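You operate a simulated robot arm through the tools that you are given. There is no shell and no other tool.

The job below is to be done with a simulated robot arm. You get a single attempt, and the scene is never put back.

TASK
Put things in order on the top of the prep bench. At the end: the brown thick dark block stands where the clear orange-ring cup stood; the clear pink-ring beaker stands where the orange grip pad stood; the clear orange-ring cup stands where the clear pink-ring beaker stood; the orange grip pad is on the white tray; whatever was shut is shut again. Leave all else as you found it, and nothing knocked over.

The check looks at the end state, three seconds after you hand in, the way a careful person would. Anything else that was tipped, shoved, dropped, spilled or broken makes it a failure.

THE ROBOT
A 6-joint arm with a two-finger parallel gripper, fixed in place. Base frame: the origin is on the floor under the middle of its stand, x ahead of it, y to its left, z up; the work surface is at about z = 0.86. Units: m, degrees, N and s.
With the tool pointing down near the work surface it reaches from about 0.24 to 0.64 m from the base axis. Its first joint turns from -66.0 to 66.0 degrees. Payload 2.7 kg.
The TCP is the grasp point between the finger pads, 0.023 m short of the fingertips. In the tool frame z runs along the fingers and y along their closing line. Largest opening 0.094 m; finger width 0.038, thickness 0.01; the body of the gripper, 0.054 by 0.096 m, starts 0.039 m behind the TCP.
Orientation is that of the tool frame in the base frame, as [roll, pitch, yaw] about the fixed x, y, z axes, in that order (R = Rz(yaw) Ry(pitch) Rx(roll)). With the fingers straight down and closing along the base's y, the tool's x points along the base's -x, its y along +y and its z along -z.

THE INTERFACE
- The arm moves only by the tool apply_moves. Its argument "plan" is a list that holds one entry, the list of rows, each a list of 7 numbers: the shift along the base's x, y, z in m, then the turn, a rotation vector about the base's x, y, z in degrees, then the finger opening in m, from 0 to 0.094. In form: [[[tx, ty, tz, ax, ay, az, grip], ...]]. A call has 1 to 20 rows; each row shifts and turns the commanded pose from where the row before left it. A row lasts 0.2 s, in which the tool goes at most 0.05 m and 8.6 degrees; a call with a longer step from one row to the next is refused whole, and so is a gripper value outside its range. A pose out of reach is approached as far as the arm can. The call stops where the force on the tool passes 40 N (or 10 N more than at its start, if that is more) or the arm is blocked; 0.2 s more then pass. The fingers move at their own pace (about 0.045 m/s each) and stop on an object; they squeeze with about 39 N. The grip force told is the motor's: it shows also when the fingers shut on nothing. Time passes only in rows, and 0.2 s behind the last, so rows that do not move let the fingers close. The reply holds the time, the measured pose of the TCP, the force on the tool along the base axes, the opening and the grip force, in the units named above and with some noise, with the torque about the TCP (base axes, N m) and any sound that the robot's microphone picked up.
- Cameras (640 x 400 px; columns grow to the right, rows downward): "scene" is fixed at [0.0817, -0.439, 1.404]; the picture's right is [0.72, -0.70, 0.00], its down [-0.41, -0.43, -0.80] and it looks along [0.56, 0.58, -0.59] (base axes); focal length 274 px, centre (320, 200). "wrist" rides on the gripper at [0.086, 0.016, -0.074] in the tool frame; the picture's right is [-0.18, 0.98, 0.00], its down [-0.58, -0.11, -0.81] and it looks along [-0.79, -0.15, 0.59] (tool axes); focal length 243 px, centre (320, 200). There is no depth. A picture from a camera that has moved, and an enlarged one, comes with that camera's place and axes in the base frame and with its lens.
- grab_frame(camera): a new picture of that camera. It takes no simulated time.
- enlarge(camera, box): a new picture of the part [left, top, right, bottom] of that camera's present view, enlarged. It takes no simulated time.
- job_done(): hands the job in; it is judged then, once.

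Nothing tells you positions but the pictures and the camera data. Unless the task says otherwise, let go and move clear before handing in.

The tools are called after ">>>" by a JSON object that holds its "fn" and its "kwargs". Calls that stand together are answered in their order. apply_moves: Moves the arm, as the interface text tells. Its arguments: {"type":"object","properties":{"plan":{"type":"array","items":{"type":"array","items":{"type":"array","items":{"type":"number"}}}}},"required":["plan"]} The other tools are called the same way: grab_frame (camera) takes a picture; enlarge (camera, box) takes an enlarged picture of a part of a camera's view; job_done () hands the job in.

At the start:

```text
time: 0.0
eef_pos: [0.3365, 0.2044, 1.1983]
orientation: [179.9, -0.1, 180.0]
force: [0.0, -0.5, 0.0]
wrist_torque: [-0.01, 0.0, 0.01]
gripper_width: 0.0941
grip_force: 0.0
```

scene: 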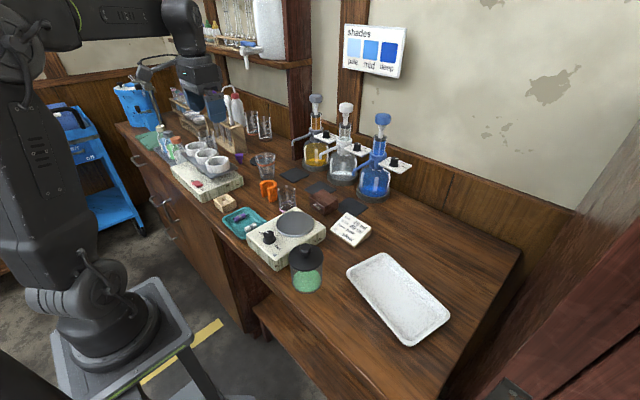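
wrist: 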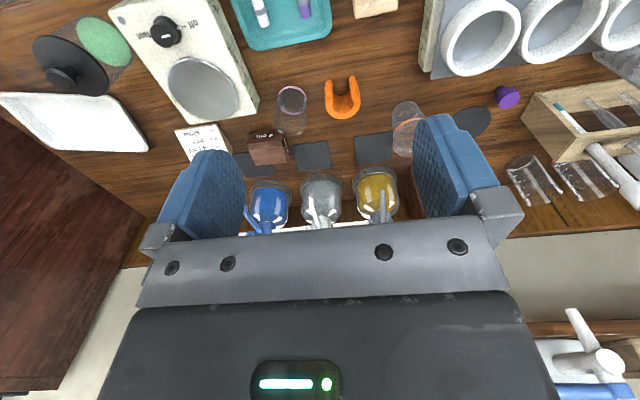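

I see a bench with a hot plate, dispensers, cups and a white tray; the brown block, pink-ring beaker, orange pad and orange-ring cup are near the middle. I'll look closer before moving.

>>> {"fn": "enlarge", "kwargs": {"camera": "scene", "box": [220, 130, 380, 230]}}

>>> {"fn": "enlarge", "kwargs": {"camera": "scene", "box": [230, 190, 460, 350]}}

>>> {"fn": "enlarge", "kwargs": {"camera": "scene", "box": [110, 60, 280, 220]}}

>>> {"fn": "enlarge", "kwargs": {"camera": "wrist", "box": [160, 60, 480, 240]}}

>>> {"fn": "enlarge", "kwargs": {"camera": "wrist", "box": [0, 0, 320, 200]}}

>>> {"fn": "enlarge", "kwargs": {"camera": "wrist", "box": [380, 0, 640, 240]}}

```text
4.00 times, centred on (300, 180) of scene
camera zoom: at [0.0817, -0.439, 1.404], right [0.72, -0.7, 0.0], down [-0.41, -0.43, -0.8], along [0.56, 0.58, -0.59], focal length 1096 px, centre (400, 280)
```

zoom: 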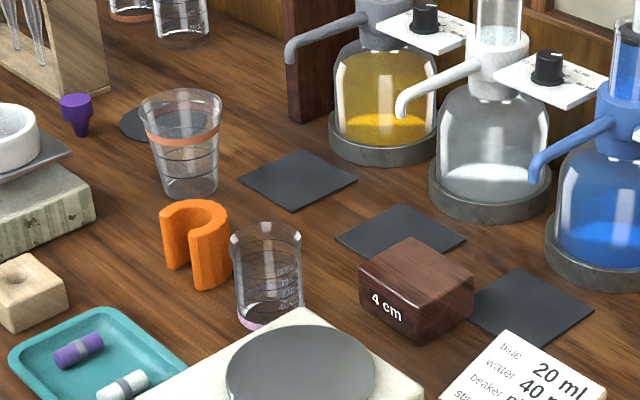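

```text
2.50 times, centred on (345, 270) of scene
camera zoom: at [0.0817, -0.439, 1.404], right [0.72, -0.7, 0.0], down [-0.41, -0.43, -0.8], along [0.56, 0.58, -0.59], focal length 685 px, centre (258, 25)
```

zoom: 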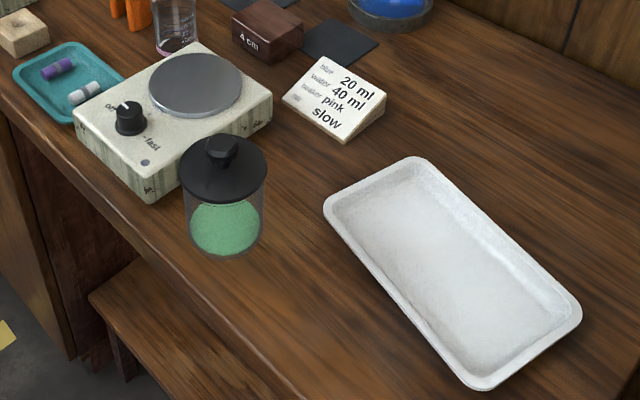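

```text
2.50 times, centred on (195, 140) of scene
camera zoom: at [0.0817, -0.439, 1.404], right [0.72, -0.7, 0.0], down [-0.41, -0.43, -0.8], along [0.56, 0.58, -0.59], focal length 685 px, centre (632, 350)
```

zoom: 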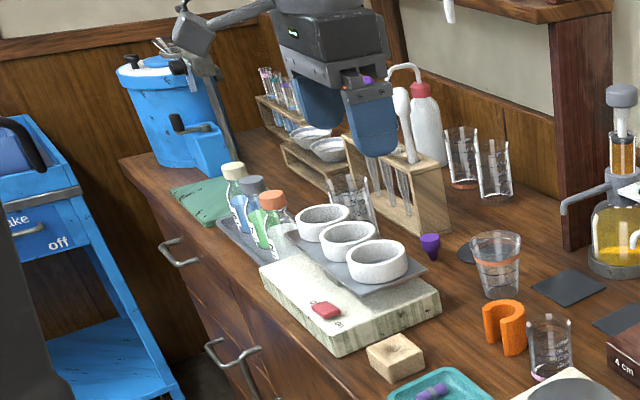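

```text
2.00 times, centred on (320, 150) of wrist
camera zoom: at [0.2492, 0.2211, 1.2731], right [0.18, 0.98, 0.0], down [0.58, -0.11, 0.81], along [0.79, -0.15, -0.59], focal length 485 px, centre (320, 300)
```

zoom: 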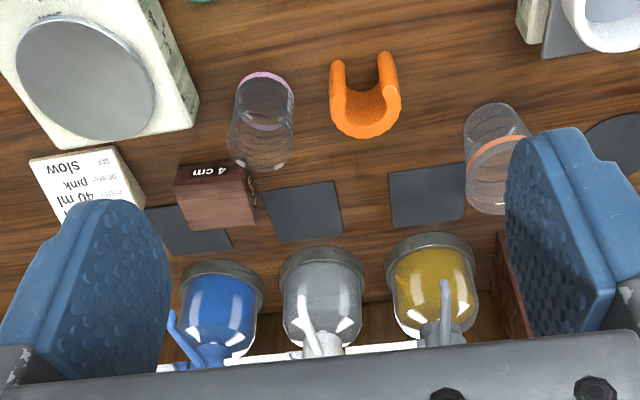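

```text
2.00 times, centred on (160, 100) of wrist
camera zoom: at [0.2492, 0.2211, 1.2731], right [0.18, 0.98, 0.0], down [0.58, -0.11, 0.81], along [0.79, -0.15, -0.59], focal length 485 px, centre (640, 400)
```

zoom: 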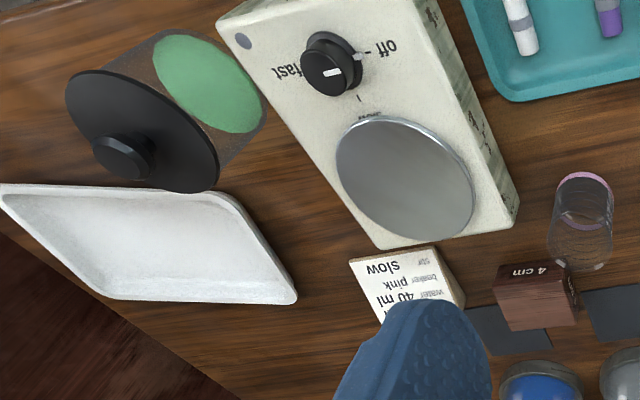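

```text
1.67 times, centred on (510, 120) of wrist
camera zoom: at [0.2492, 0.2211, 1.2731], right [0.18, 0.98, 0.0], down [0.58, -0.11, 0.81], along [0.79, -0.15, -0.59], focal length 404 px, centre (3, 333)
```

zoom: 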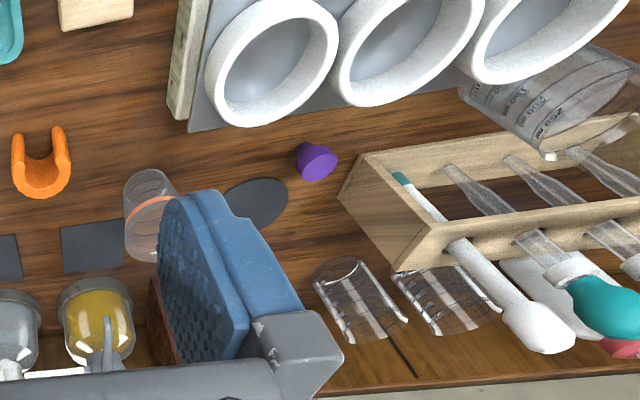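

I see the four things to move: brown block, pink-ring beaker, orange U-shaped pad and orange-ring cup, all free-standing on the bench; the tray is at the right end. I'll zoom further on each to pin down positions before moving.

>>> {"fn": "enlarge", "kwargs": {"camera": "wrist", "box": [260, 60, 420, 160]}}

>>> {"fn": "enlarge", "kwargs": {"camera": "wrist", "box": [220, 80, 340, 180]}}

>>> {"fn": "enlarge", "kwargs": {"camera": "scene", "box": [245, 145, 325, 215]}}

>>> {"fn": "enlarge", "kwargs": {"camera": "scene", "box": [290, 180, 370, 250]}}

```text
4.00 times, centred on (340, 110) of wrist
camera zoom: at [0.2492, 0.2211, 1.2731], right [0.18, 0.98, 0.0], down [0.58, -0.11, 0.81], along [0.79, -0.15, -0.59], focal length 970 px, centre (240, 560)
```

zoom: 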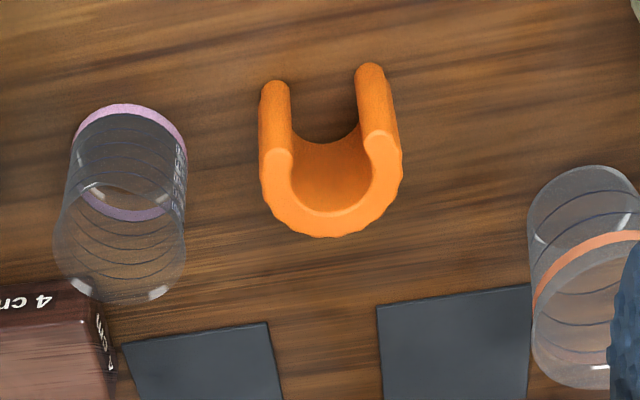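

```text
4.00 times, centred on (280, 130) of wrist
camera zoom: at [0.2492, 0.2211, 1.2731], right [0.18, 0.98, 0.0], down [0.58, -0.11, 0.81], along [0.79, -0.15, -0.59], focal length 970 px, centre (480, 480)
```

zoom: 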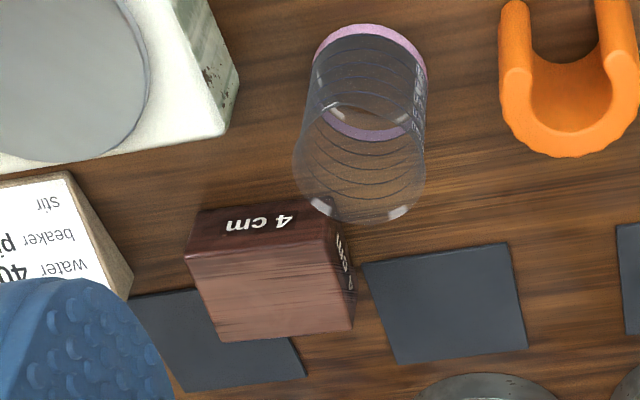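

```text
5.71 times, centred on (285, 180) of scene
camera zoom: at [0.0817, -0.439, 1.404], right [0.72, -0.7, 0.0], down [-0.41, -0.43, -0.8], along [0.56, 0.58, -0.59], focal length 1566 px, centre (520, 314)
```

zoom: 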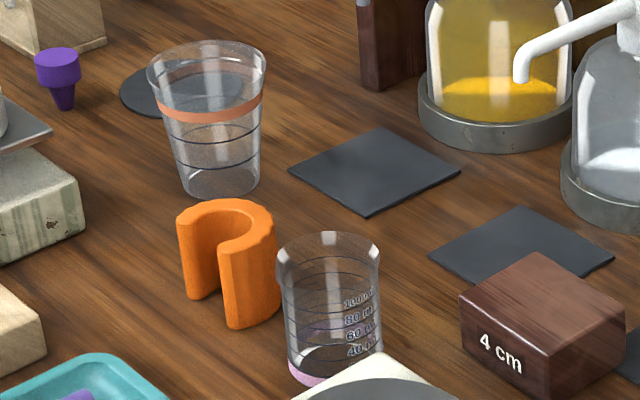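

```text
5.71 times, centred on (330, 215) of scene
camera zoom: at [0.0817, -0.439, 1.404], right [0.72, -0.7, 0.0], down [-0.41, -0.43, -0.8], along [0.56, 0.58, -0.59], focal length 1566 px, centre (263, 114)
```

zoom: 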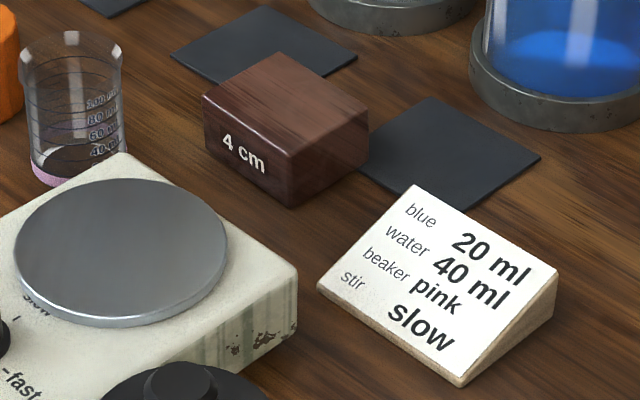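

The pad looks to be at about (0.487, 0.217), 5 cm tall and 5.8 cm wide across y, the beaker near (0.487, 0.127), the block near (0.575, 0.054), and the cup near (0.56, 0.34). I'll move down and forward towards the pad with the fingers open, then check from closer.

>>> {"fn": "apply_moves", "kwargs": {"plan": [[[0.026, 0.003, -0.037, 0, 0, 0, 0.094], [0.026, 0.003, -0.037, 0, 0, 0, 0.094], [0.026, 0.003, -0.037, 0, 0, 0, 0.094], [0.026, 0.003, -0.037, 0, 0, 0, 0.094], [0, 0, 0, 0, 0, 0, 0.094]]]}}

>>> {"fn": "grab_frame", "kwargs": {"camera": "wrist"}}

>>> {"fn": "grab_frame", "kwargs": {"camera": "scene"}}

```text
time: 1.2
eef_pos: [0.4434, 0.2154, 1.0488]
orientation: [179.9, 0.0, -180.0]
force: [-0.5, -0.2, 0.3]
wrist_torque: [0.0, -0.04, 0.0]
gripper_width: 0.0942
grip_force: 0.1
```

```text
taken
camera wrist: at [0.356, 0.2325, 1.1241], right [0.18, 0.98, 0.0], down [0.58, -0.11, 0.81], along [0.79, -0.15, -0.59], focal length 243 px, centre (320, 200)
```

wrist: 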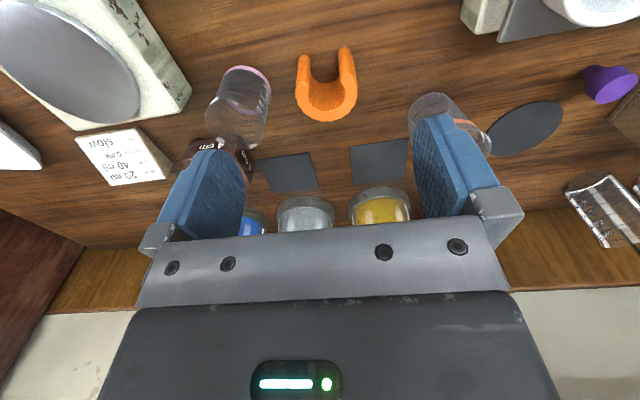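

```text
taken
```

scene: 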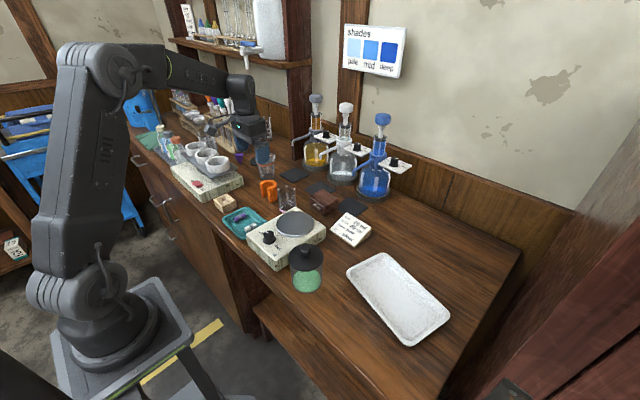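

The view is closer now; the pad is just ahead between the fingers' lines, with beaker on its right side and cup on the left. I'll enlarge to refine positions.

>>> {"fn": "enlarge", "kwargs": {"camera": "wrist", "box": [190, 30, 370, 150]}}

>>> {"fn": "enlarge", "kwargs": {"camera": "wrist", "box": [390, 70, 530, 170]}}

```text
3.33 times, centred on (280, 90) of wrist
camera zoom: at [0.356, 0.2325, 1.1241], right [0.18, 0.98, 0.0], down [0.58, -0.11, 0.81], along [0.79, -0.15, -0.59], focal length 809 px, centre (453, 567)
```

zoom: 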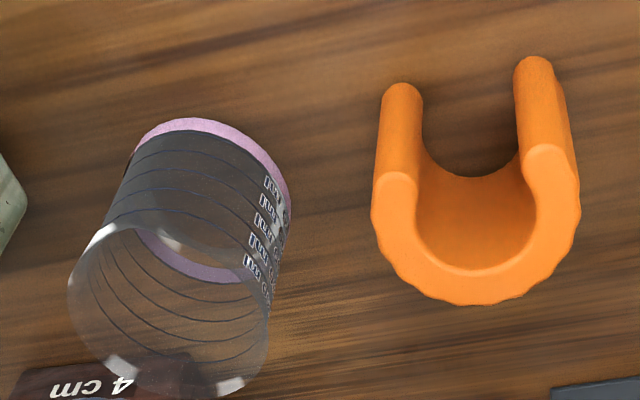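

```text
4.00 times, centred on (460, 120) of wrist
camera zoom: at [0.356, 0.2325, 1.1241], right [0.18, 0.98, 0.0], down [0.58, -0.11, 0.81], along [0.79, -0.15, -0.59], focal length 970 px, centre (-240, 520)
```

zoom: 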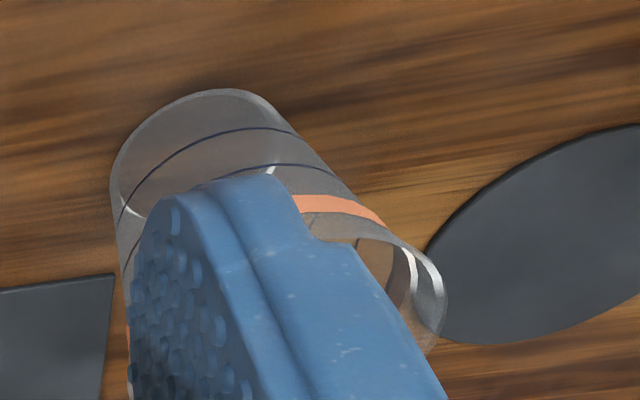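

Refined: pad centre at about (0.485, 0.2165), its bottom on the bench and top near z=0.912; beaker at (0.486, 0.125). I'll go above the pad with opening 0.08, descend part way, and check before closing.

>>> {"fn": "apply_moves", "kwargs": {"plan": [[[0.02, 0, 0, 0, 0, 0, 0.08], [0.02, 0, 0, 0, 0, 0, 0.08], [0, 0, -0.03, 0, 0, 0, 0.08], [0, 0, -0.03, 0, 0, 0, 0.08], [0, 0, -0.02, 0, 0, 0, 0.08], [0, 0, 0, 0, 0, 0, 0.08]]]}}

>>> {"fn": "grab_frame", "kwargs": {"camera": "wrist"}}

>>> {"fn": "enlarge", "kwargs": {"camera": "scene", "box": [210, 100, 370, 220]}}

```text
time: 2.6
eef_pos: [0.4811, 0.2172, 0.9708]
orientation: [-180.0, 0.0, -180.0]
force: [-0.4, 0.0, -0.2]
wrist_torque: [0.0, -0.02, 0.0]
gripper_width: 0.0798
grip_force: 0.1
```

```text
taken
camera wrist: at [0.395, 0.2338, 1.0437], right [0.18, 0.98, 0.0], down [0.58, -0.11, 0.81], along [0.79, -0.15, -0.59], focal length 243 px, centre (320, 200)
```

wrist: 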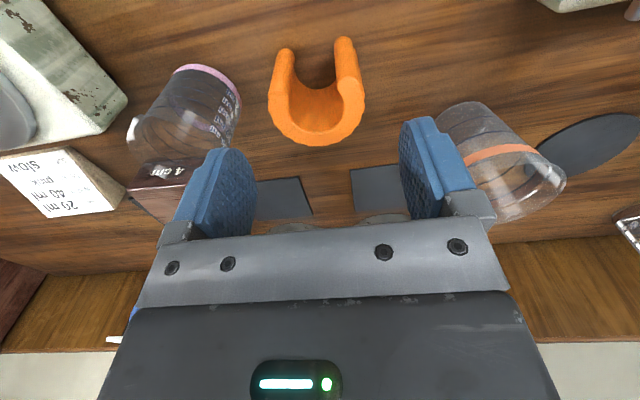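

```text
3.33 times, centred on (290, 160) of scene
camera zoom: at [0.0817, -0.439, 1.404], right [0.72, -0.7, 0.0], down [-0.41, -0.43, -0.8], along [0.56, 0.58, -0.59], focal length 914 px, centre (420, 333)
```

zoom: 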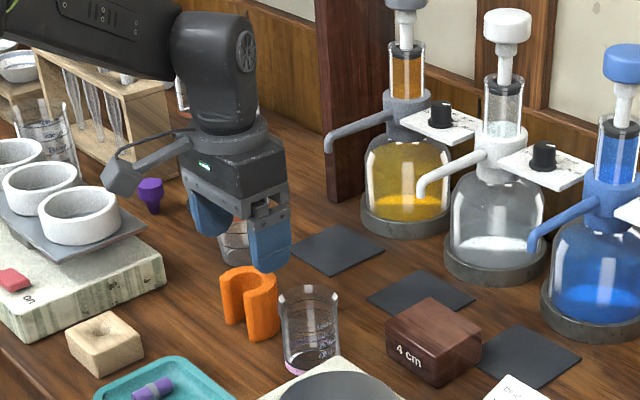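

The pad lies directly below the grasp point and the fingers clear the beaker. I'll lower to about z=0.892 and check before closing.

>>> {"fn": "apply_moves", "kwargs": {"plan": [[[0, 0, -0.03, 0, 0, 0, 0.08], [0, 0, -0.03, 0, 0, 0, 0.08], [0, 0, -0.018, 0, 0, 0, 0.08], [0, 0, 0, 0, 0, 0, 0.08]]]}}

>>> {"fn": "grab_frame", "kwargs": {"camera": "wrist"}}

>>> {"fn": "enlarge", "kwargs": {"camera": "scene", "box": [210, 100, 370, 220]}}

```text
time: 3.6
eef_pos: [0.4805, 0.2158, 0.8934]
orientation: [-179.9, -0.1, -180.0]
force: [0.6, -0.6, -1.5]
wrist_torque: [0.0, -0.04, -0.01]
gripper_width: 0.08
grip_force: 0.1
```

```text
taken
camera wrist: at [0.3932, 0.2323, 0.9678], right [0.18, 0.98, 0.0], down [0.58, -0.11, 0.81], along [0.79, -0.15, -0.59], focal length 243 px, centre (320, 200)
```

wrist: 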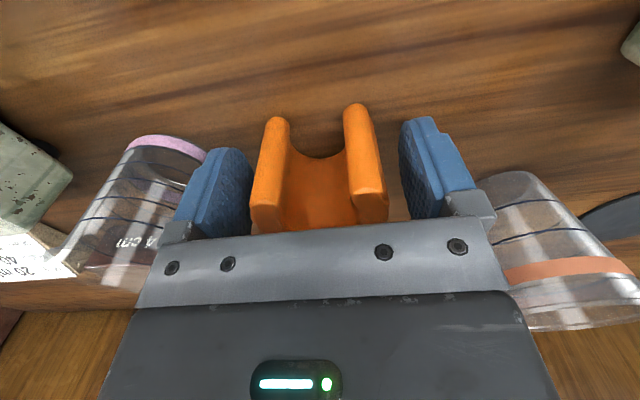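

```text
3.33 times, centred on (290, 160) of scene
camera zoom: at [0.0817, -0.439, 1.404], right [0.72, -0.7, 0.0], down [-0.41, -0.43, -0.8], along [0.56, 0.58, -0.59], focal length 914 px, centre (420, 333)
```

zoom: 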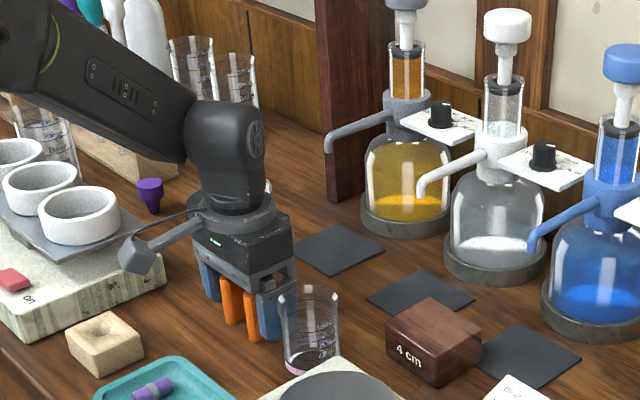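

The pad is between the fingers, a few mm off centre to the right side. I'll nudge 3 mm and close on it.

>>> {"fn": "apply_moves", "kwargs": {"plan": [[[0.002, -0.003, 0, 0, 0, 0, 0.08], [0, 0, 0, 0, 0, 0, 0.045], [0, 0, 0, 0, 0, 0, 0.045], [0, 0, 0, 0, 0, 0, 0.045], [0, 0, 0, 0, 0, 0, 0.045]]]}}

>>> {"fn": "grab_frame", "kwargs": {"camera": "wrist"}}

```text
time: 4.8
eef_pos: [0.4817, 0.2124, 0.894]
orientation: [-180.0, 0.1, -179.9]
force: [0.1, 0.5, 1.1]
wrist_torque: [-0.02, -0.03, 0.03]
gripper_width: 0.0559
grip_force: 38.9
```

```text
taken
camera wrist: at [0.3948, 0.2299, 0.9683], right [0.18, 0.98, 0.0], down [0.58, -0.11, 0.81], along [0.79, -0.15, -0.59], focal length 243 px, centre (320, 200)
```

wrist: 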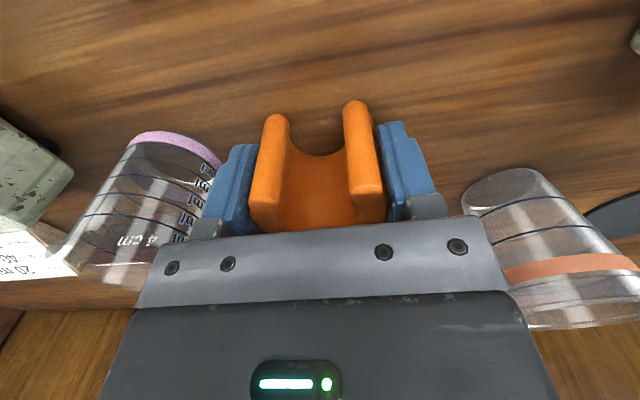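

The pad is gripped (opening 0.056, 39 N). Next I lift it straight up to about z=1.13 clear of everything.

>>> {"fn": "apply_moves", "kwargs": {"plan": [[[0, 0, 0.02, 0, 0, 0, 0.045], [0, 0, 0.03, 0, 0, 0, 0.045], [0, 0, 0.04, 0, 0, 0, 0.045], [0, 0, 0.045, 0, 0, 0, 0.045], [0, 0, 0.045, 0, 0, 0, 0.045], [0, 0, 0.045, 0, 0, 0, 0.045], [0, 0, 0.02, 0, 0, 0, 0.045]]]}}

>>> {"fn": "grab_frame", "kwargs": {"camera": "wrist"}}

>>> {"fn": "grab_frame", "kwargs": {"camera": "scene"}}

```text
time: 6.4
eef_pos: [0.4795, 0.2131, 1.1396]
orientation: [-180.0, 0.0, -180.0]
force: [0.3, 0.3, 0.1]
wrist_torque: [0.0, 0.01, 0.01]
gripper_width: 0.0561
grip_force: 39.1
```

```text
taken
camera wrist: at [0.3943, 0.2302, 1.2135], right [0.18, 0.98, 0.0], down [0.58, -0.11, 0.81], along [0.79, -0.15, -0.59], focal length 243 px, centre (320, 200)
```

wrist: 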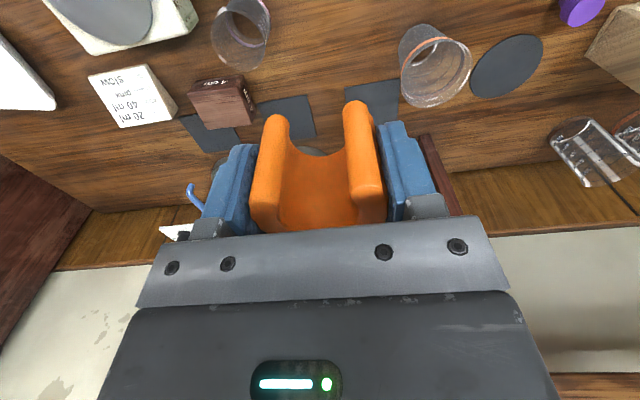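

```text
taken
```

scene: 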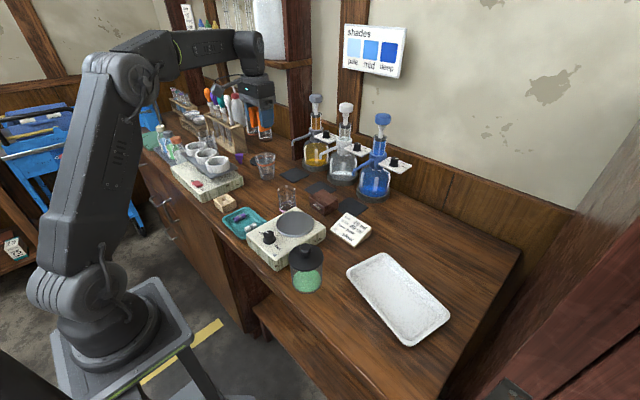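

The pad is held firmly and nothing else moved. Next I carry it at z≈1.14 over to above the tray, whose centre I take as (0.458, -0.286).

>>> {"fn": "apply_moves", "kwargs": {"plan": [[[-0.001, -0.02, 0, 0, 0, 0, 0.045], [-0.002, -0.04, 0, 0, 0, 0, 0.045], [-0.002, -0.045, 0, 0, 0, 0, 0.045], [-0.002, -0.045, 0, 0, 0, 0, 0.045], [-0.002, -0.045, 0, 0, 0, 0, 0.045], [-0.002, -0.045, 0, 0, 0, 0, 0.045], [-0.002, -0.045, 0, 0, 0, 0, 0.045], [-0.002, -0.045, 0, 0, 0, 0, 0.045], [-0.002, -0.045, 0, 0, 0, 0, 0.045], [-0.002, -0.045, 0, 0, 0, 0, 0.045], [-0.002, -0.04, 0, 0, 0, 0, 0.045], [-0.001, -0.039, 0, 0, 0, 0, 0.045], [0, 0, 0, 0, 0, 0, 0.045]]]}}

>>> {"fn": "grab_frame", "kwargs": {"camera": "wrist"}}

>>> {"fn": "grab_frame", "kwargs": {"camera": "scene"}}

```text
time: 9.2
eef_pos: [0.4589, -0.2874, 1.1401]
orientation: [180.0, 0.0, -180.0]
force: [0.5, -0.6, -0.5]
wrist_torque: [-0.01, 0.02, 0.0]
gripper_width: 0.056
grip_force: 39.0
```

```text
taken
camera wrist: at [0.3717, -0.2704, 1.2129], right [0.18, 0.98, 0.0], down [0.58, -0.11, 0.81], along [0.79, -0.15, -0.59], focal length 243 px, centre (320, 200)
```

wrist: 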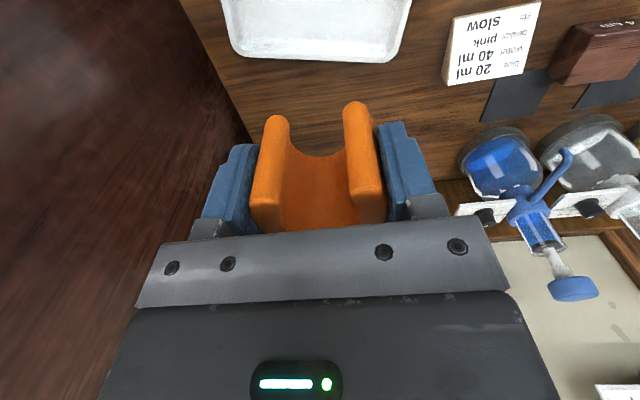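

```text
taken
```

scene: 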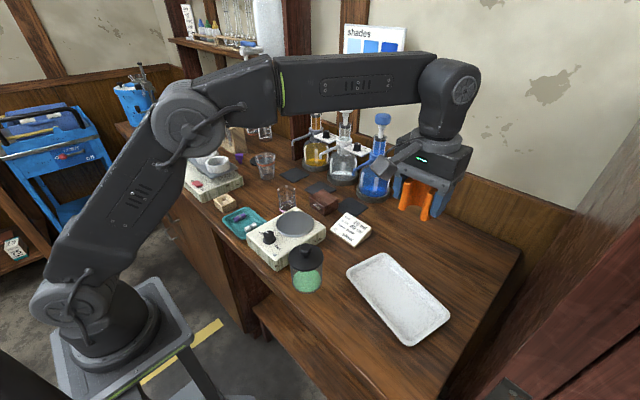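

The tray's centre is confirmed near (0.459, -0.288), right under the pad. I'll lower to about 2 cm above the tray and look.

>>> {"fn": "apply_moves", "kwargs": {"plan": [[[0, 0, -0.03, 0, 0, 0, 0.045], [0, 0, -0.045, 0, 0, 0, 0.045], [0, 0, -0.045, 0, 0, 0, 0.045], [0, 0, -0.045, 0, 0, 0, 0.045], [0, 0, -0.035, 0, 0, 0, 0.045], [0, 0, -0.02, 0, 0, 0, 0.045], [0, 0, 0, 0, 0, 0, 0.045]]]}}

>>> {"fn": "grab_frame", "kwargs": {"camera": "wrist"}}

>>> {"fn": "enlarge", "kwargs": {"camera": "scene", "box": [300, 180, 500, 350]}}

```text
time: 10.8
eef_pos: [0.4607, -0.2872, 0.9173]
orientation: [180.0, 0.0, -180.0]
force: [0.0, 0.3, -0.5]
wrist_torque: [-0.01, -0.01, -0.02]
gripper_width: 0.0563
grip_force: 39.2
```

```text
taken
camera wrist: at [0.3744, -0.2696, 0.9916], right [0.18, 0.98, 0.0], down [0.58, -0.11, 0.81], along [0.79, -0.15, -0.59], focal length 243 px, centre (320, 200)
```

wrist: 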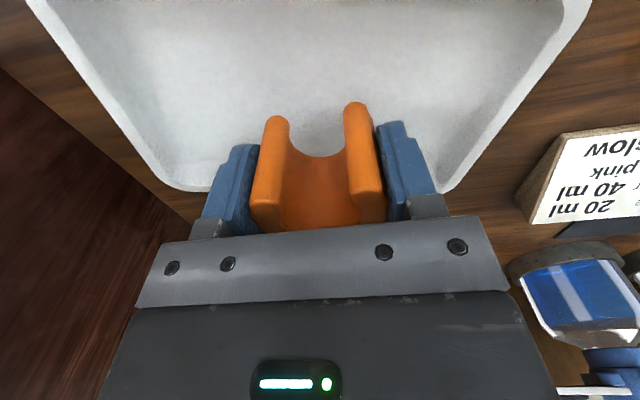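

```text
2.35 times, centred on (400, 265) of scene
camera zoom: at [0.0817, -0.439, 1.404], right [0.72, -0.7, 0.0], down [-0.41, -0.43, -0.8], along [0.56, 0.58, -0.59], focal length 645 px, centre (132, 47)
```

zoom: 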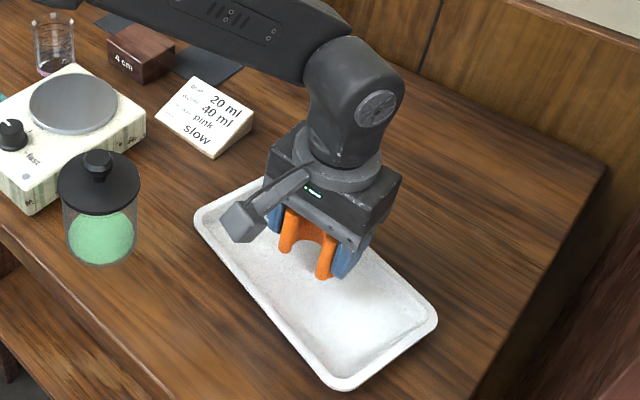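

The pad is hovering above the tray with clear space around it. I'll shift 6 mm toward the tray's middle and lower in small steps until it touches.

>>> {"fn": "apply_moves", "kwargs": {"plan": [[[-0.006, 0, -0.006, 0, 0, 0, 0.045], [0, 0, -0.004, 0, 0, 0, 0.045], [0, 0, -0.003, 0, 0, 0, 0.045], [0, 0, 0, 0, 0, 0, 0.045]]]}}

```text
time: 11.8
eef_pos: [0.4538, -0.2864, 0.9048]
orientation: [180.0, -0.1, -180.0]
force: [-0.3, -0.3, -1.4]
wrist_torque: [-0.01, -0.01, -0.01]
gripper_width: 0.0559
grip_force: 38.7
```

No contact yet at z≈0.904; the pad is about a centimetre above the tray floor. I'll continue in small steps.

>>> {"fn": "apply_moves", "kwargs": {"plan": [[[0, 0, -0.002, 0, 0, 0, 0.045], [0, 0, -0.002, 0, 0, 0, 0.045], [0, 0, 0, 0, 0, 0, 0.045]]]}}

>>> {"fn": "enlarge", "kwargs": {"camera": "scene", "box": [340, 220, 460, 320]}}

```text
time: 12.6
eef_pos: [0.454, -0.2867, 0.9014]
orientation: [179.9, 0.0, -179.9]
force: [-0.5, -0.1, -0.8]
wrist_torque: [-0.02, 0.0, -0.01]
gripper_width: 0.0562
grip_force: 39.1
```

```text
4.00 times, centred on (400, 270) of scene
camera zoom: at [0.0817, -0.439, 1.404], right [0.72, -0.7, 0.0], down [-0.41, -0.43, -0.8], along [0.56, 0.58, -0.59], focal length 1096 px, centre (0, -80)
```

zoom: 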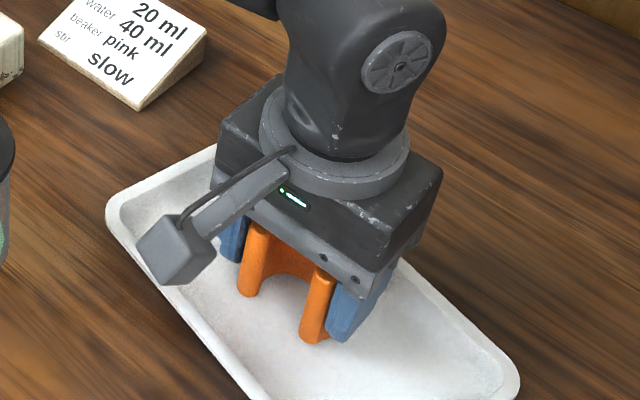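

>>> {"fn": "apply_moves", "kwargs": {"plan": [[[0, 0, -0.0015, 0, 0, 0, 0.045], [0, 0, -0.0015, 0, 0, 0, 0.045], [0, 0, 0, 0, 0, 0, 0.045]]]}}

```text
time: 13.4
eef_pos: [0.4536, -0.2874, 0.8996]
orientation: [-179.8, 0.1, 180.0]
force: [-2.2, 3.6, 13.5]
wrist_torque: [0.24, 0.04, 0.07]
gripper_width: 0.0559
grip_force: 39.4
```

Contact at z≈0.8995 with 13 N upward: the pad rests on the tray floor. I'll open to 0.08 and rise straight up.

>>> {"fn": "apply_moves", "kwargs": {"plan": [[[0, 0, 0.001, 0, 0, 0, 0.056], [0, 0, 0, 0, 0, 0, 0.066], [0, 0, 0, 0, 0, 0, 0.078], [0, 0, 0, 0, 0, 0, 0.078]]]}}

>>> {"fn": "grab_frame", "kwargs": {"camera": "wrist"}}

```text
time: 14.4
eef_pos: [0.4535, -0.287, 0.8995]
orientation: [-179.9, 0.0, 180.0]
force: [-0.6, -0.1, 0.7]
wrist_torque: [-0.02, -0.01, 0.01]
gripper_width: 0.0779
grip_force: 0.1
```

```text
taken
camera wrist: at [0.3667, -0.2694, 0.9733], right [0.18, 0.98, 0.0], down [0.58, -0.11, 0.81], along [0.79, -0.15, -0.59], focal length 243 px, centre (320, 200)
```

wrist: 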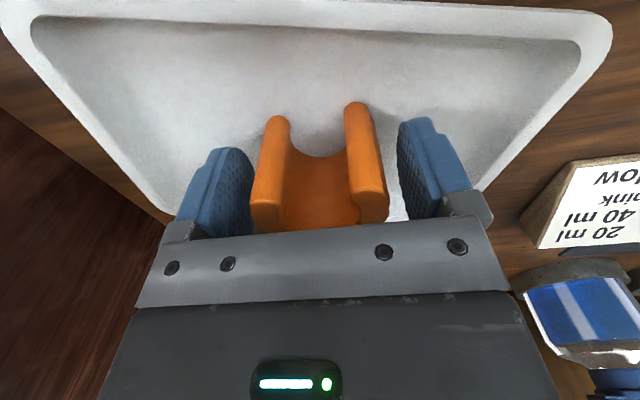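

The pad stands free in the tray. Next I rise straight up and look.

>>> {"fn": "apply_moves", "kwargs": {"plan": [[[0, 0, 0.02, 0, 0, 0, 0.078], [0, 0, 0.035, 0, 0, 0, 0.078], [0, 0, 0.045, 0, 0, 0, 0.078], [0, 0, 0.045, 0, 0, 0, 0.078], [0, 0, 0.045, 0, 0, 0, 0.078], [0, 0, 0.04, 0, 0, 0, 0.078]]]}}

>>> {"fn": "grab_frame", "kwargs": {"camera": "scene"}}

>>> {"fn": "grab_frame", "kwargs": {"camera": "wrist"}}

```text
time: 15.8
eef_pos: [0.4546, -0.2878, 1.1325]
orientation: [180.0, 0.0, 179.9]
force: [0.9, 0.3, 0.2]
wrist_torque: [0.02, 0.02, -0.02]
gripper_width: 0.0781
grip_force: 0.0
```

```text
taken
```

scene: 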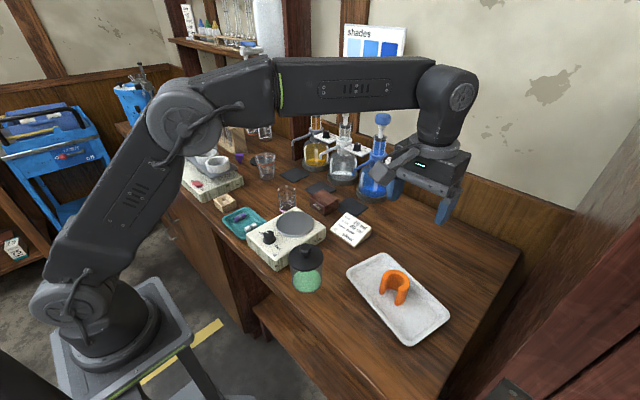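

```text
taken
camera wrist: at [0.368, -0.2713, 1.206], right [0.18, 0.98, 0.0], down [0.58, -0.11, 0.81], along [0.79, -0.15, -0.59], focal length 243 px, centre (320, 200)
```

wrist: 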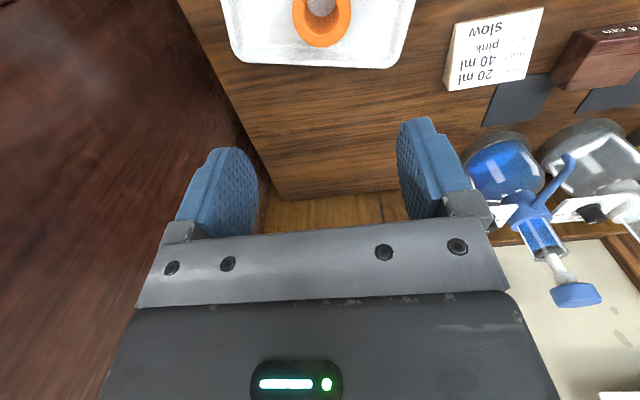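

The pad stands on the tray and everything else looks undisturbed. Next I go back to above the pink-ring beaker at about (0.486, 0.1245).

>>> {"fn": "apply_moves", "kwargs": {"plan": [[[0, 0.02, 0, 0, 0, 0, 0.094], [0, 0.04, 0, 0, 0, 0, 0.094], [0, 0.045, 0, 0, 0, 0, 0.094], [0, 0.045, 0, 0, 0, 0, 0.094], [0, 0.045, 0, 0, 0, 0, 0.094], [0, 0.045, 0, 0, 0, 0, 0.094], [0, 0.045, 0, 0, 0, 0, 0.094], [0, 0.045, 0, 0, 0, 0, 0.094], [0, 0.045, -0.015, 0, 0, 0, 0.094], [0, 0.037, -0.03, 0, 0, 0, 0.094], [0, 0, -0.03, 0, 0, 0, 0.094], [0, 0, 0, 0, 0, 0, 0.094]]]}}

>>> {"fn": "grab_frame", "kwargs": {"camera": "wrist"}}

>>> {"fn": "enlarge", "kwargs": {"camera": "wrist", "box": [230, 20, 430, 145]}}

```text
time: 18.4
eef_pos: [0.4526, 0.126, 1.0536]
orientation: [179.9, 0.1, -180.0]
force: [-0.1, -0.1, 1.0]
wrist_torque: [-0.01, -0.01, 0.03]
gripper_width: 0.094
grip_force: 0.1
```

```text
taken
camera wrist: at [0.3662, 0.1439, 1.1275], right [0.18, 0.98, 0.0], down [0.58, -0.11, 0.81], along [0.79, -0.15, -0.59], focal length 243 px, centre (320, 200)
```

wrist: 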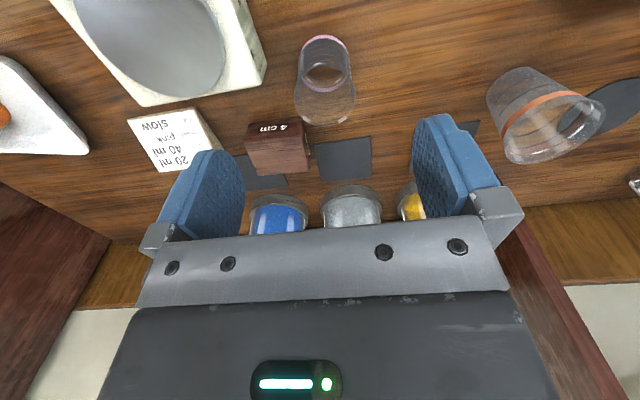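

```text
3.20 times, centred on (330, 82) of wrist
camera zoom: at [0.3662, 0.1439, 1.1275], right [0.18, 0.98, 0.0], down [0.58, -0.11, 0.81], along [0.79, -0.15, -0.59], focal length 776 px, centre (288, 576)
```

zoom: 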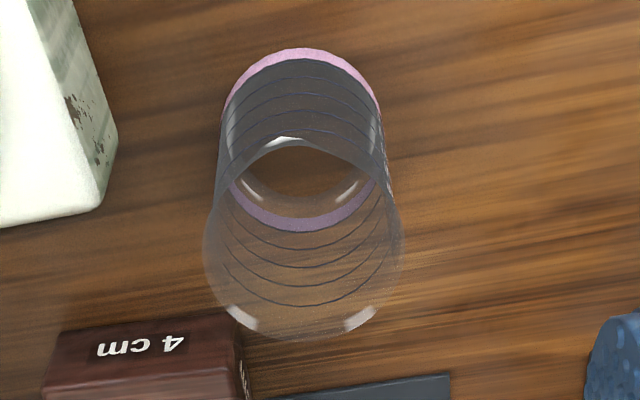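

The beaker is at about (0.4864, 0.1265), rim 5.7 cm wide, standing between the hotplate corner and the free pad spot. I'll position above it with opening 0.076 and descend part way.

>>> {"fn": "apply_moves", "kwargs": {"plan": [[[0.0335, 0, 0, 0, 0, 0, 0.076], [0, 0, -0.03, 0, 0, 0, 0.076], [0, 0, -0.03, 0, 0, 0, 0.076], [0, 0, -0.02, 0, 0, 0, 0.076], [0, 0, 0, 0, 0, 0, 0.076]]]}}

>>> {"fn": "grab_frame", "kwargs": {"camera": "wrist"}}

>>> {"fn": "enlarge", "kwargs": {"camera": "scene", "box": [210, 120, 370, 240]}}

```text
time: 19.6
eef_pos: [0.4863, 0.1257, 0.9743]
orientation: [180.0, 0.0, 180.0]
force: [0.0, 0.5, 0.6]
wrist_torque: [0.02, -0.01, 0.0]
gripper_width: 0.0761
grip_force: 0.0
```

```text
taken
camera wrist: at [0.4009, 0.1432, 1.0488], right [0.18, 0.98, 0.0], down [0.58, -0.11, 0.81], along [0.79, -0.15, -0.59], focal length 243 px, centre (320, 200)
```

wrist: 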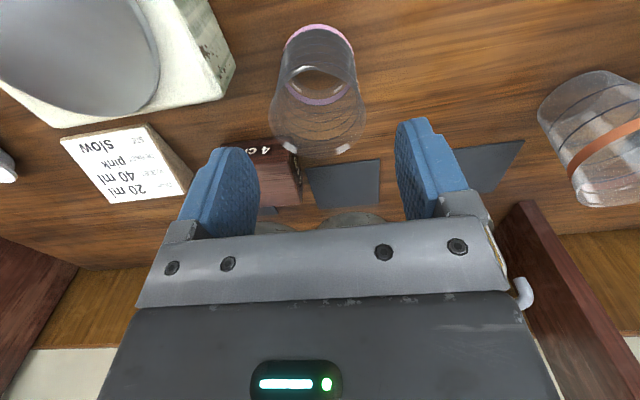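

```text
3.33 times, centred on (290, 180) of scene
camera zoom: at [0.0817, -0.439, 1.404], right [0.72, -0.7, 0.0], down [-0.41, -0.43, -0.8], along [0.56, 0.58, -0.59], focal length 914 px, centre (420, 267)
```

zoom: 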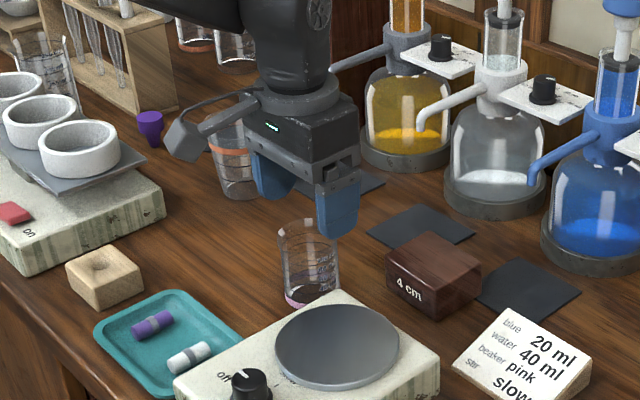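

The beaker is centred under the open fingers. I'll lower to z≈0.898 and check.

>>> {"fn": "apply_moves", "kwargs": {"plan": [[[0, 0, -0.03, 0, 0, 0, 0.076], [0, 0, -0.025, 0, 0, 0, 0.076], [0, 0, -0.015, 0, 0, 0, 0.076], [0, 0, -0.006, 0, 0, 0, 0.076], [0, 0, 0, 0, 0, 0, 0.076]]]}}

>>> {"fn": "grab_frame", "kwargs": {"camera": "wrist"}}

>>> {"fn": "enlarge", "kwargs": {"camera": "scene", "box": [230, 150, 350, 240]}}

```text
time: 20.8
eef_pos: [0.4872, 0.126, 0.8991]
orientation: [-180.0, 0.1, 180.0]
force: [-0.5, 0.0, 0.3]
wrist_torque: [-0.03, -0.03, 0.01]
gripper_width: 0.0761
grip_force: 0.0
```

```text
taken
camera wrist: at [0.4007, 0.1431, 0.973], right [0.18, 0.98, 0.0], down [0.58, -0.11, 0.81], along [0.79, -0.15, -0.59], focal length 243 px, centre (320, 200)
```

wrist: 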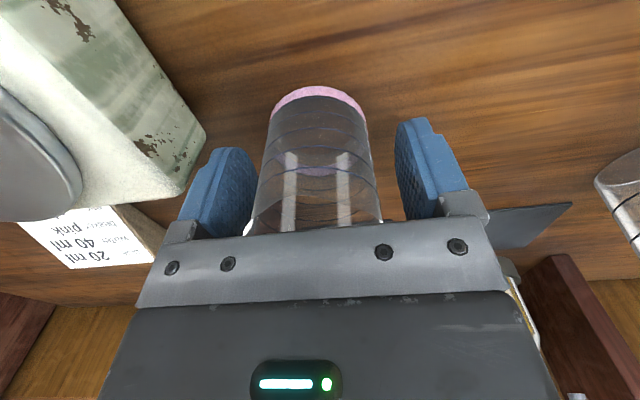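

```text
4.44 times, centred on (290, 195) of scene
camera zoom: at [0.0817, -0.439, 1.404], right [0.72, -0.7, 0.0], down [-0.41, -0.43, -0.8], along [0.56, 0.58, -0.59], focal length 1218 px, centre (453, 222)
```

zoom: 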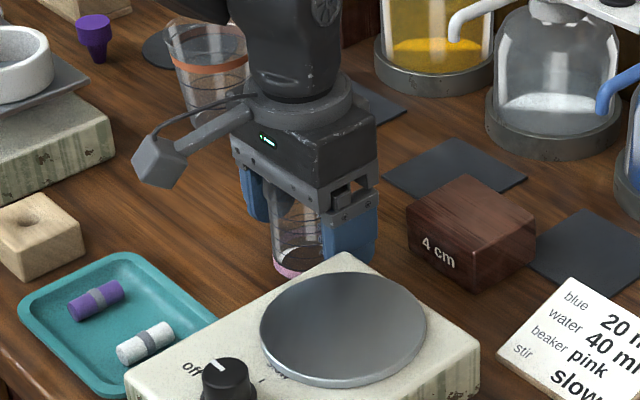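

The beaker stands centrally between the pads. I'll close gently, stepping the opening down.

>>> {"fn": "apply_moves", "kwargs": {"plan": [[[0, 0, 0, 0, 0, 0, 0.06], [0, 0, 0, 0, 0, 0, 0.054], [0, 0, 0, 0, 0, 0, 0.051], [0, 0, 0, 0, 0, 0, 0.051]]]}}

>>> {"fn": "grab_frame", "kwargs": {"camera": "wrist"}}

```text
time: 21.8
eef_pos: [0.4882, 0.1253, 0.8989]
orientation: [-180.0, 0.0, -180.0]
force: [1.1, 0.9, 0.2]
wrist_torque: [-0.04, -0.04, -0.02]
gripper_width: 0.0514
grip_force: 0.0
```

```text
taken
camera wrist: at [0.4007, 0.1431, 0.9732], right [0.18, 0.98, 0.0], down [0.58, -0.11, 0.81], along [0.79, -0.15, -0.59], focal length 243 px, centre (320, 200)
```

wrist: 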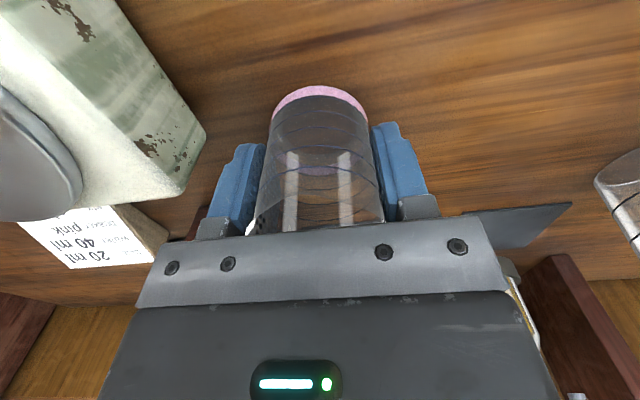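

The fingers are at 0.051 with no force yet, so the beaker is slightly narrower. I'll continue closing in small steps.

>>> {"fn": "apply_moves", "kwargs": {"plan": [[[0, 0, 0, 0, 0, 0, 0.049], [0, 0, 0, 0, 0, 0, 0.047], [0, 0, 0, 0, 0, 0, 0.047]]]}}

```text
time: 22.6
eef_pos: [0.489, 0.126, 0.8994]
orientation: [179.9, 0.0, 180.0]
force: [-0.2, -0.8, -1.1]
wrist_torque: [0.0, 0.01, 0.01]
gripper_width: 0.0507
grip_force: 38.8
```

The beaker is held (0.0507, 39 N), no sound of trouble. I'll lift it 5 cm, carry it +0.0905 in y to where the pad stood, and hover.

>>> {"fn": "apply_moves", "kwargs": {"plan": [[[0, 0, 0.015, 0, 0, 0, 0.047], [0, 0, 0.02, 0, 0, 0, 0.047], [0, 0, 0.02, 0, 0, 0, 0.047], [0, 0.015, 0, 0, 0, 0, 0.047], [0, 0.03, 0, 0, 0, 0, 0.047], [0, 0.03, 0, 0, 0, 0, 0.047], [0, 0.0155, 0, 0, 0, 0, 0.047], [0, 0, 0, 0, 0, 0, 0.047]]]}}

>>> {"fn": "grab_frame", "kwargs": {"camera": "wrist"}}

>>> {"fn": "enlarge", "kwargs": {"camera": "scene", "box": [210, 120, 370, 240]}}

```text
time: 24.4
eef_pos: [0.4897, 0.217, 0.9535]
orientation: [-180.0, 0.0, -180.0]
force: [-0.4, -0.5, -0.8]
wrist_torque: [-0.03, -0.02, 0.01]
gripper_width: 0.0509
grip_force: 39.5
```

```text
taken
camera wrist: at [0.4016, 0.234, 1.0278], right [0.18, 0.98, 0.0], down [0.58, -0.11, 0.81], along [0.79, -0.15, -0.59], focal length 243 px, centre (320, 200)
```

wrist: 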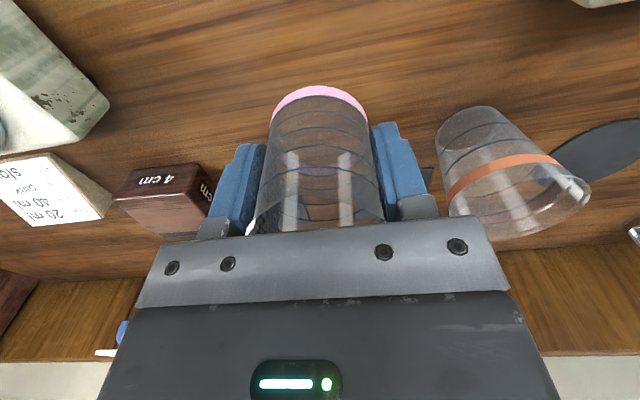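

```text
3.33 times, centred on (290, 180) of scene
camera zoom: at [0.0817, -0.439, 1.404], right [0.72, -0.7, 0.0], down [-0.41, -0.43, -0.8], along [0.56, 0.58, -0.59], focal length 914 px, centre (420, 267)
```

zoom: 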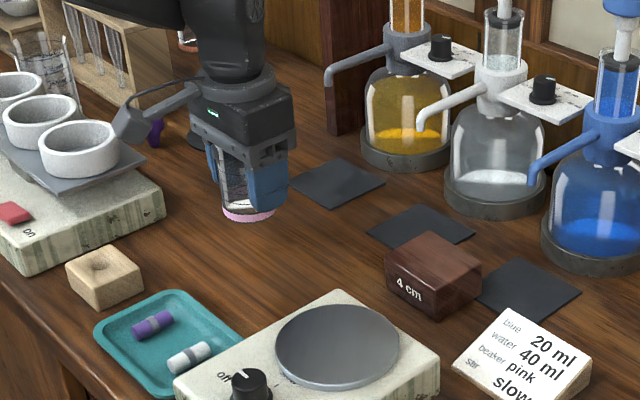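

The beaker hovers over the pad's old spot. I'll lower it the 5.5 cm, slowing near the bench.

>>> {"fn": "apply_moves", "kwargs": {"plan": [[[-0.002, 0, -0.025, 0, 0, 0, 0.047], [0, 0, -0.018, 0, 0, 0, 0.047], [0, 0, -0.006, 0, 0, 0, 0.047], [0, 0, -0.003, 0, 0, 0, 0.047], [0, 0, -0.002, 0, 0, 0, 0.047], [0, 0, 0, 0, 0, 0, 0.047]]]}}

```text
time: 25.8
eef_pos: [0.4854, 0.2171, 0.9001]
orientation: [-180.0, 0.0, -180.0]
force: [0.4, 0.3, 0.2]
wrist_torque: [-0.01, 0.02, 0.04]
gripper_width: 0.0503
grip_force: 39.2
```

It is about 1 mm above the bench; two more millimetre steps to touch.

>>> {"fn": "apply_moves", "kwargs": {"plan": [[[0, 0, -0.001, 0, 0, 0, 0.047], [0, 0, -0.0007, 0, 0, 0, 0.047], [0, 0, 0, 0, 0, 0, 0.047]]]}}

```text
time: 26.6
eef_pos: [0.4853, 0.2167, 0.8995]
orientation: [180.0, 0.2, 179.9]
force: [-4.2, -1.4, 17.1]
wrist_torque: [-0.1, 0.35, 0.0]
gripper_width: 0.0503
grip_force: 39.0
```

Contact with 17 N: the beaker rests on the bench. I'll ease the pressure, open, and check it.

>>> {"fn": "apply_moves", "kwargs": {"plan": [[[0, 0, 0.0007, 0, 0, 0, 0.047], [0, 0, 0, 0, 0, 0, 0.053], [0, 0, 0, 0, 0, 0, 0.062], [0, 0, 0, 0, 0, 0, 0.076], [0, 0, 0, 0, 0, 0, 0.076]]]}}

>>> {"fn": "grab_frame", "kwargs": {"camera": "wrist"}}

```text
time: 27.8
eef_pos: [0.4856, 0.216, 0.8979]
orientation: [180.0, 0.0, 180.0]
force: [1.5, -0.2, -0.2]
wrist_torque: [0.0, -0.01, 0.01]
gripper_width: 0.0763
grip_force: 0.1
```

```text
taken
camera wrist: at [0.3989, 0.2336, 0.972], right [0.18, 0.98, 0.0], down [0.58, -0.11, 0.81], along [0.79, -0.15, -0.59], focal length 243 px, centre (320, 200)
```

wrist: 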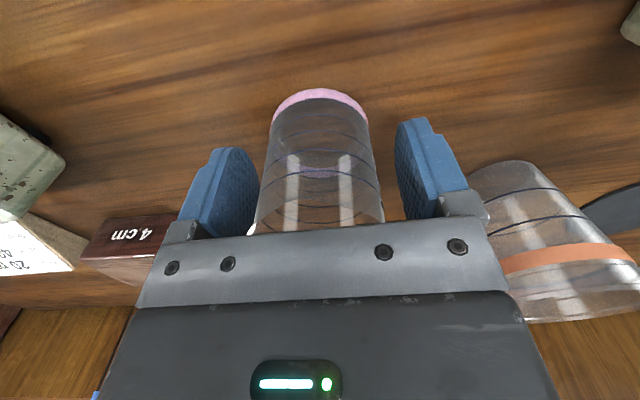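

The beaker stands upright and free. I'll rise straight up and then shift over in front of the cup to measure it.

>>> {"fn": "apply_moves", "kwargs": {"plan": [[[0, 0, 0.02, 0, 0, 0, 0.076], [0, 0, 0.03, 0, 0, 0, 0.076], [0, 0, 0.04, 0, 0, 0, 0.076], [0, 0, 0.045, 0, 0, 0, 0.076], [0, 0, 0.035, 0, 0, 0, 0.094], [0, 0.03, 0, 0, 0, 0, 0.094], [0, 0.045, 0, 0, 0, 0, 0.094], [0, 0.04, 0, 0, 0, 0, 0.094], [0, 0, 0, 0, 0, 0, 0.094]]]}}

>>> {"fn": "grab_frame", "kwargs": {"camera": "wrist"}}

>>> {"fn": "enlarge", "kwargs": {"camera": "wrist", "box": [220, 30, 420, 155]}}

>>> {"fn": "grab_frame", "kwargs": {"camera": "scene"}}

```text
time: 29.8
eef_pos: [0.4855, 0.3326, 1.0675]
orientation: [-180.0, 0.0, -180.0]
force: [-0.6, -0.4, -0.8]
wrist_torque: [0.01, 0.02, -0.01]
gripper_width: 0.0942
grip_force: 0.1
```

```text
taken
camera wrist: at [0.3981, 0.3497, 1.1423], right [0.18, 0.98, 0.0], down [0.58, -0.11, 0.81], along [0.79, -0.15, -0.59], focal length 243 px, centre (320, 200)
```

wrist: 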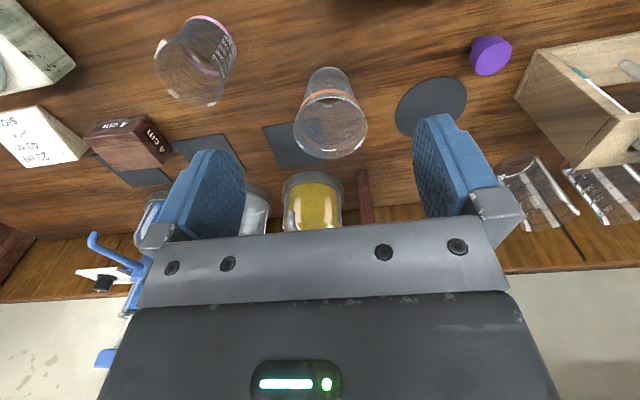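

```text
3.20 times, centred on (320, 92) of wrist
camera zoom: at [0.3981, 0.3497, 1.1423], right [0.18, 0.98, 0.0], down [0.58, -0.11, 0.81], along [0.79, -0.15, -0.59], focal length 776 px, centre (320, 544)
```

zoom: 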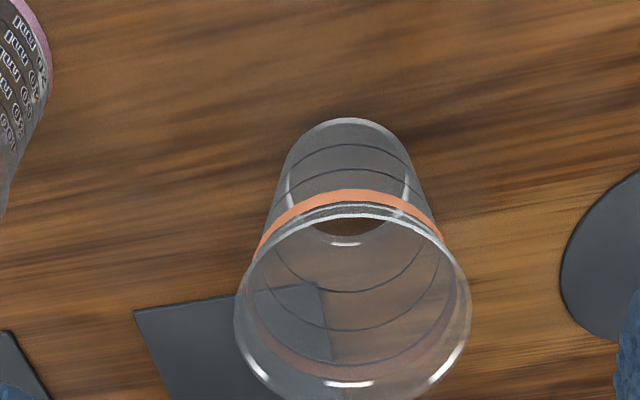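

```text
taken
```

scene: 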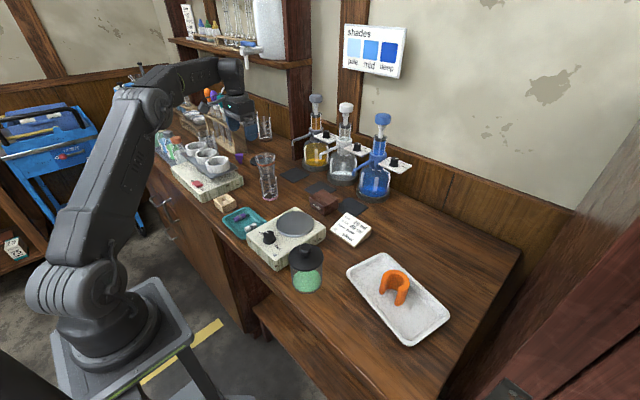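

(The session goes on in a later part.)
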